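You operate a simulated robot arm through the tools that you are given. There is no shell and no other tool. Be economical: measure what you need, move in short steps, check, and stop when the job is done.

Carry out the task below with a simulated robot arm. There is one attempt and no reset: what you move stays moved.

TASK
Stack the green marble column from the dining table on top of the grey marble column.
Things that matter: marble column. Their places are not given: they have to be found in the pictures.

It is judged by the outcome, as a careful person would: the job done as asked, and still so three seconds after it is handed in. It fails if anything else is knocked over, pushed out of place, dropped, spilled or broken.

THE ROBOT
A 7-joint arm with a two-finger parallel gripper, fixed in place. Base frame: the origin is at the foot of the arm, x ahead of it, y to its left, z up; the work surface is at about z = 0. Lengths are in cm, angles in rad, forces in N, time in s.
With the tool pointing down near the work surface it reaches from about 22 to 58 cm from the base axis. Its first joint turns from -1.152 to 1.152 rad. Payload 2.5 kg.
Tool frame: the origin (TCP) lies between the finger pads and is the grasp point; the fingertips stand 2.3 cm ahead of it; z points along the fingers, y is the line along which they close. The gripper opens to 9.4 cm. The fingers are 3.8 cm wide and 1 cm thick; the gripper's body (5.4 by 9.6 cm) begins 3.9 cm behind the TCP.
Orientation is told as [roll, pitch, yaw] about the base's x, y, z axes, in that order, counted from this pose: with the fingers straight down and closing along the base's y, the tool's x points along the base's -x, its y along +y and its z along -z.

THE INTERFACE
- The arm moves only by the tool drive_tool. Its argument "deltas" is a list of rows, each a list of 3 entries, a list of its own where there are three numbers: the shift along the base's x, y, z in cm, then the turn, a rotation vector about the base's x, y, z in rad, then the opening, from 0 (shut) to 1 (fully open). In form: [[[tx, ty, tz], [rx, ry, rz], gripper], ...]. A call has 1 to 20 rows; each row shifts and turns the commanded pose from where the row before left it. A row lasts 0.2 s, in which the tool goes at most 5 cm and 0.15 rad; a call with a longer step from one row to the next is refused whole, and so is a gripper value outside its range. A pose out of reach is approached as far as the arm can. The call stops where the force on the tool passes 40 N (or 10 N more than at its start, if that is more) or the arm is blocked; 0.2 s more then pass. The fingers move at their own pace (about 10.8 cm/s each) and stop on an object; they squeeze with about 30 N. The grip force told is the motor's: it shows also when the fingers shut on nothing. Time passes only in rows, and 0.2 s behind the last, so rows that do not move let the fingers close. It gives the time, the measured TCP pose, the force on the tool (base axes), the opening and the grip force at its end, in the units of the frame above (readings bear some noise).
- Cameras (640 x 400 px; columns grow to the right, rows downward): "scene" is fixed at [13.36, -42.22, 53.85]; the picture's right is [0.67, -0.75, 0.00], its down [-0.46, -0.41, -0.78] and it looks along [0.59, 0.52, -0.62] (base axes); focal length 293 px, centre (320, 200). "wrist" rides on the gripper at [-3.9, 0, -4.4] in the tool frame; the picture's right is [0.00, -1.00, 0.00], its down [0.97, 0.00, -0.24] and it looks along [0.24, 0.00, 0.97] (tool axes); focal length 218 px, centre (320, 200).
- grab_frame(camera): a new picture of that camera. No time passes.
- point_at(camera, pixels): for up to 12 pixels [column, row] of the newest picture of that camera ("zoom" is the newest enlarged one), the place [x, y, z] in the base frame of the surface seen there, good to about 0.2 cm. No time passes.
- zoom(camera, box): a new picture of the part [left, top, right, bottom] of that camera's present view, enlarged. No time passes.
- job_done(): hands the job in; it is judged then, once.

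Work in short steps. Measure before you move; look again where a grasp or a placing could have gone wrong, and mend it. You have 60 turns and 20 pictures in all, the two below and enlarged ones among them. Open the gripper and draw the arm clear of the work before you hand the job in, unless the task says otherwise; then end with one line.

The tools are called as name(argument=value, ...) on one line, values as JSON. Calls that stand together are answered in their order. drive_tool: Moves the arm, as the interface text tells. Its arguments: {"type":"object","properties":{"deltas":{"type":"array","items":{"type":"array"}}},"required":["deltas"]} The other tools are called the same way: grab_frame (camera) takes a picture; point_at (camera, pixels) gives the place of the surface under pixels of a picture; zoom (camera, box) takes an enlarged picture of a part of a camera's view; job_done () hands the job in.

At the start:

```text
clock: 0.0
tool_pos: [39.93, -16.93, 32.87]
ee_rot: [0.0, 0.0, 0.001]
wrist_force: [-0.2, 0.8, -0.2]
finger_gap: 9.39
grasp_force: 0.0
```

scene: 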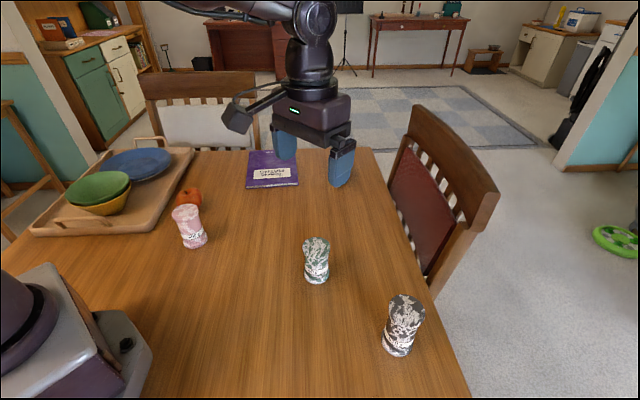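
wrist: 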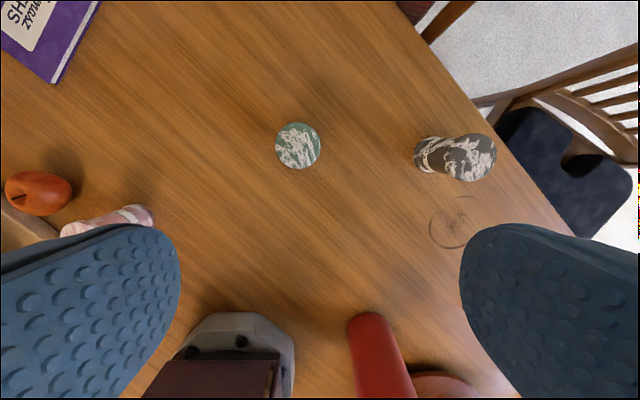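

The green column is at about (316,260) and the grey one at about (404,325) in the scene. I will zoom in on both and measure them.

zoom(camera="scene", box=[270, 215, 450, 375])

point_at(camera="scene", pixels=[[316, 243], [303, 244], [328, 244], [317, 239], [316, 265], [317, 283], [406, 304], [390, 302], [423, 308], [402, 330], [396, 353], [360, 330]])

point_at(camera="wrist", pixels=[[298, 145], [277, 145], [319, 145], [298, 125], [298, 166], [475, 157], [457, 157], [494, 157], [475, 137], [475, 178], [425, 153]])

```text
2.50 times, centred on (360, 295) of scene
```

zoom: 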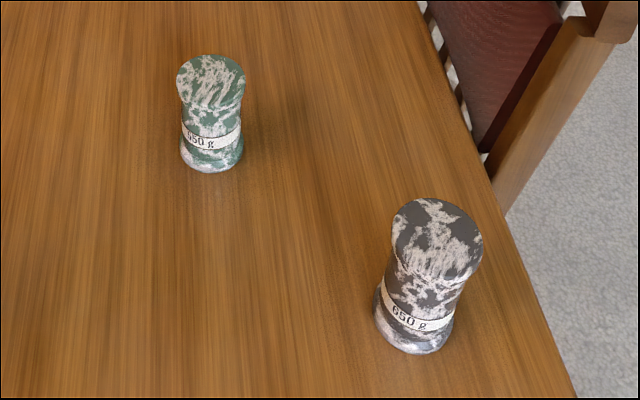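

```text
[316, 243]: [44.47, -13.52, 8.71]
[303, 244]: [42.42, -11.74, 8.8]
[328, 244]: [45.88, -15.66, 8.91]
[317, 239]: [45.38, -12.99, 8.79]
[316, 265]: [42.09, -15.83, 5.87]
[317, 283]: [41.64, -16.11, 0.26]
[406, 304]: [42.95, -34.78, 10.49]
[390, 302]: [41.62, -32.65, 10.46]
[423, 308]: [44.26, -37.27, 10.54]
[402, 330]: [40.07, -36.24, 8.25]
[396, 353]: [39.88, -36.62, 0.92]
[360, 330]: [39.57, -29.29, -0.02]
```

```text
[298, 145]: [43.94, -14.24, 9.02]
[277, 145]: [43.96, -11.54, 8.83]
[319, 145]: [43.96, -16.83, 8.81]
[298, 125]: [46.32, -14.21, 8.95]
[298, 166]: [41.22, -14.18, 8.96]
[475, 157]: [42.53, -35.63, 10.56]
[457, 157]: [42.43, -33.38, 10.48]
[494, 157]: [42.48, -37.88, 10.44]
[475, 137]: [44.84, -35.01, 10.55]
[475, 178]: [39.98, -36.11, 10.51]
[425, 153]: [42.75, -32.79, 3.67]
```

Green column: top centre about (43.8, -14.2), z 8.9, about 5.3 cm across. Grey column: top centre about (42.4, -35.6), z 10.5. Next I move to above the green one with the gripper open.

drive_tool(deltas=[[[1.0, 0.7, -3], [0, 0, 0], 1], [[1.0, 0.7, -4], [0, 0, 0], 1], [[1.0, 0.7, -4], [0, 0, 0], 1], [[0.9, 0.63, -4], [0, 0, 0], 1], [[0, 0, -2.8], [0, 0, 0], 1], [[0, 0, 0], [0, 0, 0], 1]])

grab_frame(camera="wrist")

```text
clock: 1.4
tool_pos: [44.11, -14.09, 14.8]
ee_rot: [0.001, 0.001, 0.0]
wrist_force: [-0.1, 0.6, -0.4]
finger_gap: 9.38
grasp_force: 0.0
```

```text
16 pictures are left
```

wrist: 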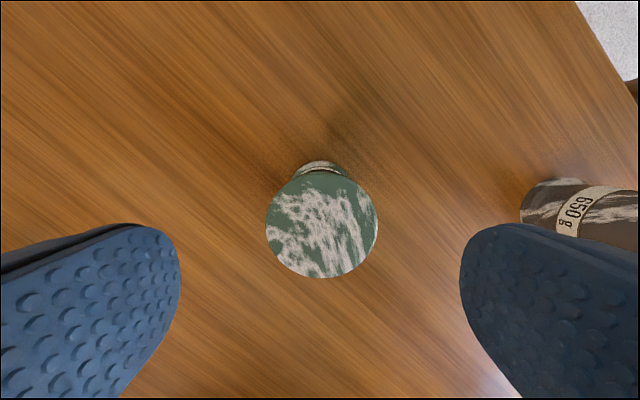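

The green top is centred at about (322,223), between the fingers. I'll measure it once more.

point_at(camera="wrist", pixels=[[322, 223], [268, 223], [376, 223], [322, 173], [322, 275]])

drive_tool(deltas=[[[0, 0, 0], [0, 0, 0], 1]])

```text
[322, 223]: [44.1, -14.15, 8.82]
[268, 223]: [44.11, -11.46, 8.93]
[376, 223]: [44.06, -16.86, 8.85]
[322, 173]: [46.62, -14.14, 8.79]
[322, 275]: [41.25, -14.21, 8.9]
```

```text
clock: 1.8
tool_pos: [44.09, -14.04, 14.88]
ee_rot: [0.002, 0.0, 0.0]
wrist_force: [0.1, 0.2, 0.8]
finger_gap: 9.4
grasp_force: 0.0
```

The top centre (44.0, -14.16) lies under the TCP within 0.1 cm. I descend to z of about 5.6 and close.

drive_tool(deltas=[[[0, -0.1, -3], [0, 0, 0], 1], [[0, 0, -3], [0, 0, 0], 1], [[0, 0, -2], [0, 0, 0], 1], [[0, 0, -1.2], [0, 0, 0], 1], [[0, 0, 0], [0, 0, 0], 1], [[0, 0, 0], [0, 0, 0], 0.7], [[0, 0, 0], [0, 0, 0], 0.3], [[0, 0, 0], [0, 0, 0], 0], [[0, 0, 0], [0, 0, 0], 0], [[0, 0, 0], [0, 0, 0], 0]])

```text
clock: 4.0
tool_pos: [43.91, -14.4, 5.79]
ee_rot: [0.0, 0.001, -0.001]
wrist_force: [1.1, 0.6, -0.5]
finger_gap: 5.75
grasp_force: 29.8
```

The gripper holds at a gap of 5.75 with 30 N. I lift straight up.

drive_tool(deltas=[[[0, 0, 1], [0, 0, 0], 0], [[0, 0, 2], [0, 0, 0], 0], [[0, 0, 3], [0, 0, 0], 0], [[0, 0, 3], [0, 0, 0], 0], [[0, 0, 3], [0, 0, 0], 0], [[0, 0, 3], [0, 0, 0], 0], [[0, 0, 1], [0, 0, 0], 0], [[0, 0, 0], [0, 0, 0], 0]])

grab_frame(camera="scene")

grab_frame(camera="wrist")

```text
clock: 5.8
tool_pos: [43.86, -14.26, 21.93]
ee_rot: [0.001, 0.0, 0.0]
wrist_force: [0.3, -0.1, -5.1]
finger_gap: 5.75
grasp_force: 30.3
```

```text
15 pictures are left
```

scene: 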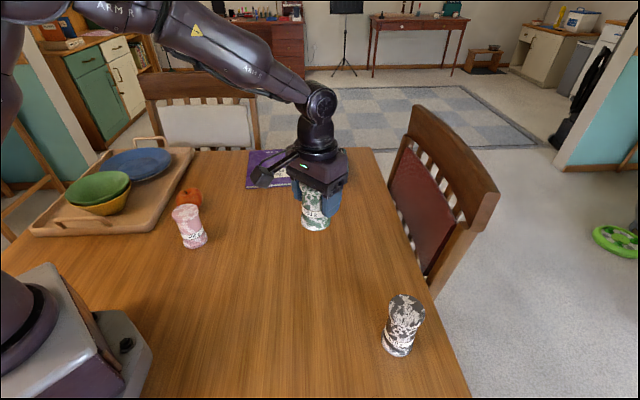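

```text
14 pictures are left
```

wrist: 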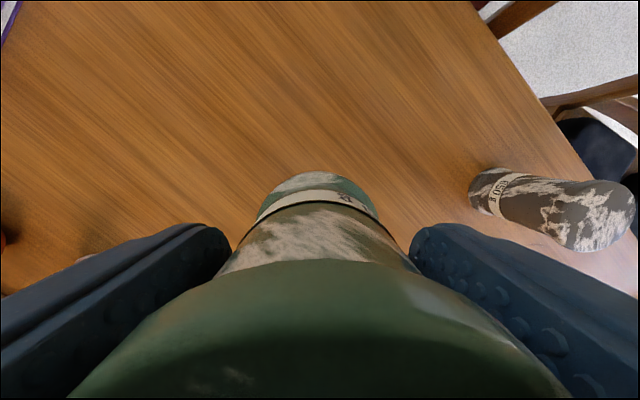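

The column is held, with its bottom at z of about 16. I refine the centre of the grey column before moving over it.

zoom(camera="scene", box=[364, 280, 444, 330])

point_at(camera="wrist", pixels=[[603, 214], [571, 214], [633, 214], [603, 182], [603, 248]])

```text
8.00 times, centred on (404, 305) of scene
```

zoom: 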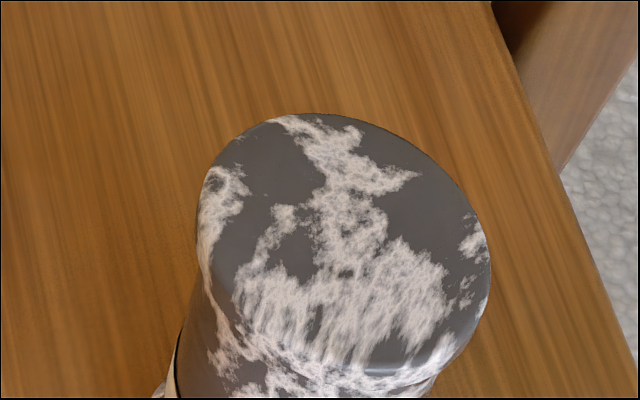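

```text
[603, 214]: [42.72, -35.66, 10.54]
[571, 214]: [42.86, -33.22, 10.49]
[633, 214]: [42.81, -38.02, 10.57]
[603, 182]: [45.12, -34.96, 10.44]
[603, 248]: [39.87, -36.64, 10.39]
```

point_at(camera="zoom", pixels=[[345, 241], [206, 200], [484, 275], [310, 120], [375, 366], [230, 150], [450, 335], [440, 168], [245, 310]])

```text
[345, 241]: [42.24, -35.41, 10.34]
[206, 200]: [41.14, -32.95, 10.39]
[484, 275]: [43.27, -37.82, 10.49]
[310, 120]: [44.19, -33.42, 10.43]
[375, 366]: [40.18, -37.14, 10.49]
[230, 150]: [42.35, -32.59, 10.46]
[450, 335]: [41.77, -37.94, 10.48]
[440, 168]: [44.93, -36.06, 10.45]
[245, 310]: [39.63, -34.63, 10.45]
```

Estimate of the grey top centre: (42.3, -35.45), z 10.45. I carry the green column over it at the present height, leaving about 5.5 cm of clearance.

drive_tool(deltas=[[[-0.1, -1.25, 0], [0, 0, 0], 0], [[-0.2, -2.5, 0], [0, 0, 0], 0], [[-0.2, -2.5, 0], [0, 0, 0], 0], [[-0.2, -2.5, 0], [0, 0, 0], 0], [[-0.2, -2.5, 0], [0, 0, 0], 0], [[-0.2, -2.5, 0], [0, 0, 0], 0], [[-0.2, -2.5, 0], [0, 0, 0], 0], [[-0.2, -2.5, 0], [0, 0, 0], 0], [[-0.1, -1.5, 0], [0, 0, 0], 0], [[0, -1.0, 0], [0, 0, 0], 0], [[0, 0, 0], [0, 0, 0], 0], [[0, 0, 0], [0, 0, 0], 0]])

grab_frame(camera="scene")

grab_frame(camera="wrist")

```text
clock: 8.4
tool_pos: [42.2, -35.59, 21.78]
ee_rot: [0.0, -0.001, 0.0]
wrist_force: [-0.6, 0.0, -5.7]
finger_gap: 5.74
grasp_force: 30.5
```

```text
12 pictures are left
```

scene: 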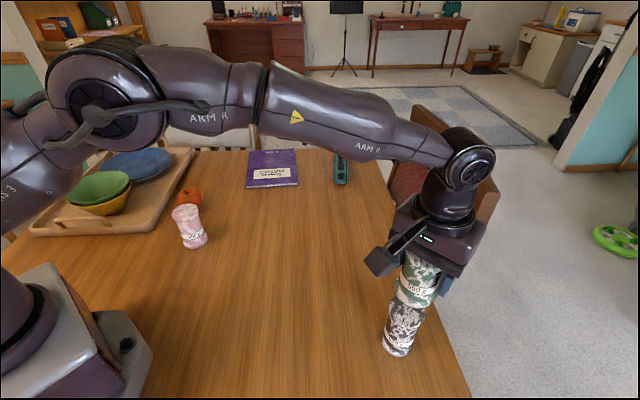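

```text
11 pictures are left
```

wrist: 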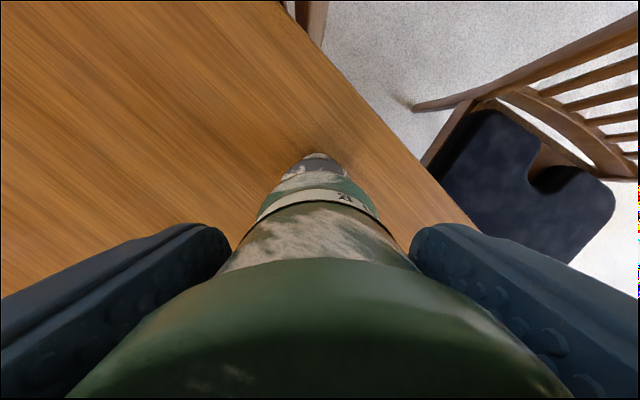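

It's aligned well. I lower 4.7 cm and check the alignment closely.

drive_tool(deltas=[[[0, 0.1, -1.5], [0, 0, 0], 0], [[0, 0, -1.5], [0, 0, 0], 0], [[0, 0, -1.0], [0, 0, 0], 0], [[0, 0, -0.7], [0, 0, 0], 0], [[0, 0, 0], [0, 0, 0], 0], [[0, 0, 0], [0, 0, 0], 0]])

zoom(camera="scene", box=[336, 245, 496, 365])

zoom(camera="wrist", box=[240, 120, 400, 220])

```text
clock: 9.8
tool_pos: [42.4, -35.44, 16.95]
ee_rot: [-0.001, -0.001, 0.0]
wrist_force: [-0.5, -0.2, -4.9]
finger_gap: 5.74
grasp_force: 30.0
```

```text
3.33 times, centred on (416, 305) of scene
```

zoom: 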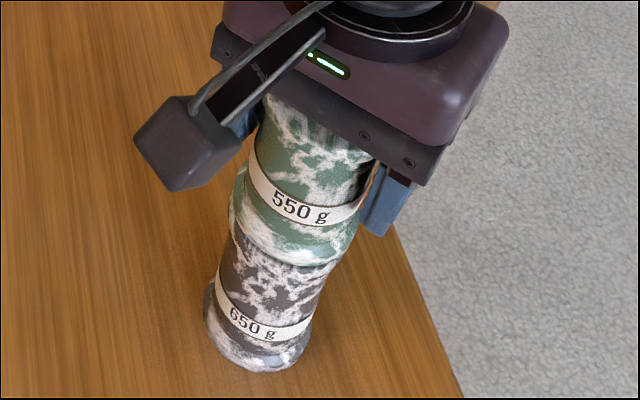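

```text
4.00 times, centred on (320, 170) of wrist
```

zoom: 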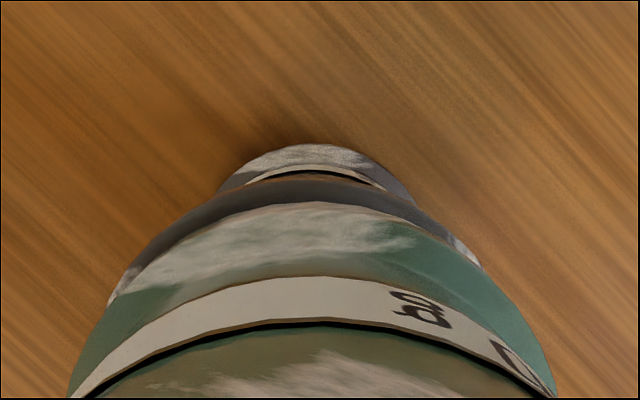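

The wrist view shows the grey centred slightly to the left of the green (about 0.2 cm in +y). I correct for that and lower until contact.

drive_tool(deltas=[[[0, 0.15, 0], [0, 0, 0], 0], [[0, 0, -0.25], [0, 0, 0], 0], [[0, 0, -0.15], [0, 0, 0], 0], [[0, 0, 0], [0, 0, 0], 0]])

```text
clock: 10.8
tool_pos: [42.29, -35.3, 16.74]
ee_rot: [0.0, -0.001, -0.001]
wrist_force: [-0.2, -0.1, -5.1]
finger_gap: 5.72
grasp_force: 30.6
```

No contact yet, so I continue gently.

drive_tool(deltas=[[[0, 0, -0.1], [0, 0, 0], 0], [[0, 0, -0.1], [0, 0, 0], 0], [[0, 0, 0], [0, 0, 0], 0]])

drive_tool(deltas=[[[0, 0, -0.1], [0, 0, 0], 0], [[0, 0, 0], [0, 0, 0], 0]])

drive_tool(deltas=[[[0, 0, -0.08], [0, 0, 0], 0], [[0, 0, 0], [0, 0, 0], 0]])

```text
clock: 11.6
tool_pos: [42.15, -35.28, 16.44]
ee_rot: [0.0, -0.001, 0.0]
wrist_force: [0.5, 0.1, -5.9]
finger_gap: 5.73
grasp_force: 29.5
```

```text
clock: 12.2
tool_pos: [42.2, -35.22, 16.38]
ee_rot: [0.001, 0.0, -0.001]
wrist_force: [-0.2, 0.3, -5.7]
finger_gap: 5.74
grasp_force: 30.2
```

```text
clock: 12.8
tool_pos: [42.29, -35.34, 16.27]
ee_rot: [-0.001, 0.001, 0.001]
wrist_force: [0.6, 0.1, -5.0]
finger_gap: 5.73
grasp_force: 29.7
```

drive_tool(deltas=[[[0, 0, -0.06], [0, 0, 0], 0], [[0, 0, 0], [0, 0, 0], 0]])

drive_tool(deltas=[[[0, 0, -0.05], [0, 0, 0], 0], [[0, 0, 0], [0, 0, 0], 0]])

```text
clock: 13.4
tool_pos: [42.28, -35.44, 16.17]
ee_rot: [-0.001, 0.001, -0.001]
wrist_force: [0.9, -0.1, -2.7]
finger_gap: 5.73
grasp_force: 29.7
```

```text
clock: 14.0
tool_pos: [42.21, -35.29, 16.3]
ee_rot: [-0.003, -0.003, 0.0]
wrist_force: [-0.8, 1.3, 4.3]
finger_gap: 5.75
grasp_force: 30.1
```

Contact: the force went from -5 to +4 N. I check the alignment before releasing.

zoom(camera="wrist", box=[240, 120, 400, 220])

zoom(camera="scene", box=[356, 265, 476, 360])

```text
4.00 times, centred on (320, 170) of wrist
```

zoom: 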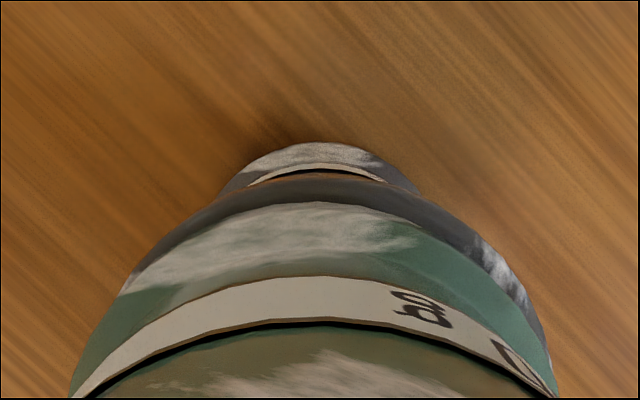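

```text
4.21 times, centred on (416, 312) of scene
```

zoom: 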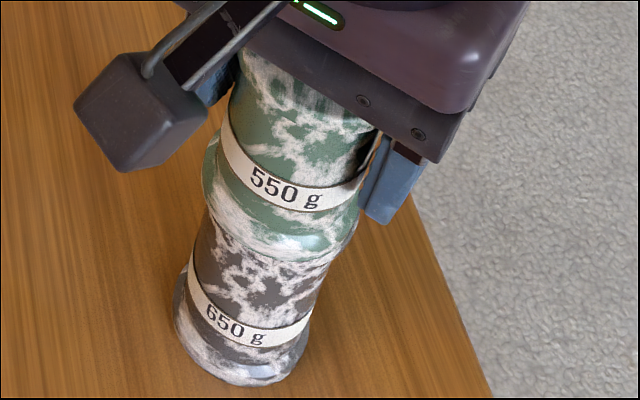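

It's aligned to within a few millimetres. I release slowly and rise straight up.

drive_tool(deltas=[[[0, 0, 0.02], [0, 0, 0], 0.62], [[0, 0, 0], [0, 0, 0], 0.7], [[0, 0, 0], [0, 0, 0], 0.8], [[0, 0, 0], [0, 0, 0], 1], [[0, 0, 0], [0, 0, 0], 1], [[0, 0, 0], [0, 0, 0], 1]])

drive_tool(deltas=[[[0, 0, 0.5], [0, 0, 0], 1], [[0, 0, 1], [0, 0, 0], 1], [[0, 0, 1.5], [0, 0, 0], 1], [[0, 0, 2], [0, 0, 0], 1], [[0, 0, 2], [0, 0, 0], 1], [[0, 0, 2], [0, 0, 0], 1], [[0, 0, 1], [0, 0, 0], 1], [[-2, 2, 0], [0, 0, 0], 1], [[-3, 3, 0], [0, 0, 0], 1], [[-3, 3, 0], [0, 0, 0], 1], [[-2, 3, 0], [0, 0, 0], 1], [[0, 2, 0], [0, 0, 0], 1], [[0, 0, 0], [0, 0, 0], 1]])

grab_frame(camera="scene")

```text
clock: 15.4
tool_pos: [42.27, -35.34, 16.21]
ee_rot: [0.0, 0.001, -0.001]
wrist_force: [0.5, -0.2, -0.5]
finger_gap: 9.41
grasp_force: 0.1
```

```text
clock: 18.2
tool_pos: [32.1, -22.29, 26.18]
ee_rot: [0.0, 0.0, -0.001]
wrist_force: [-0.1, 0.4, 0.5]
finger_gap: 9.4
grasp_force: 0.0
```

```text
6 pictures are left
```

scene: 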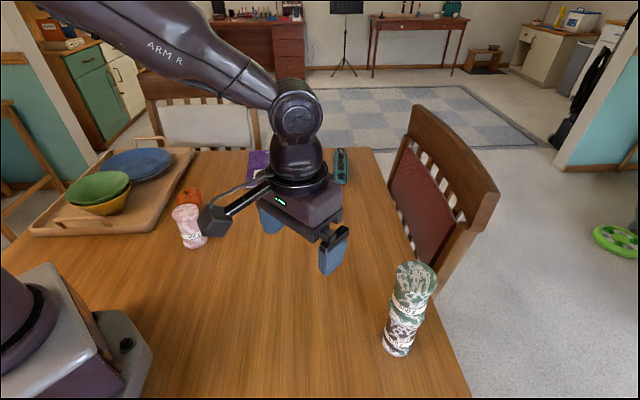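

The green column stands upright on the grey one at about (405,310), and the arm is clear, so I hand in.

job_done()

```text
The job is handed in.
```

The green marble column is stacked on top of the grey one and stood upright in the last picture; the gripper is open, the arm is clear, and the job is handed in.
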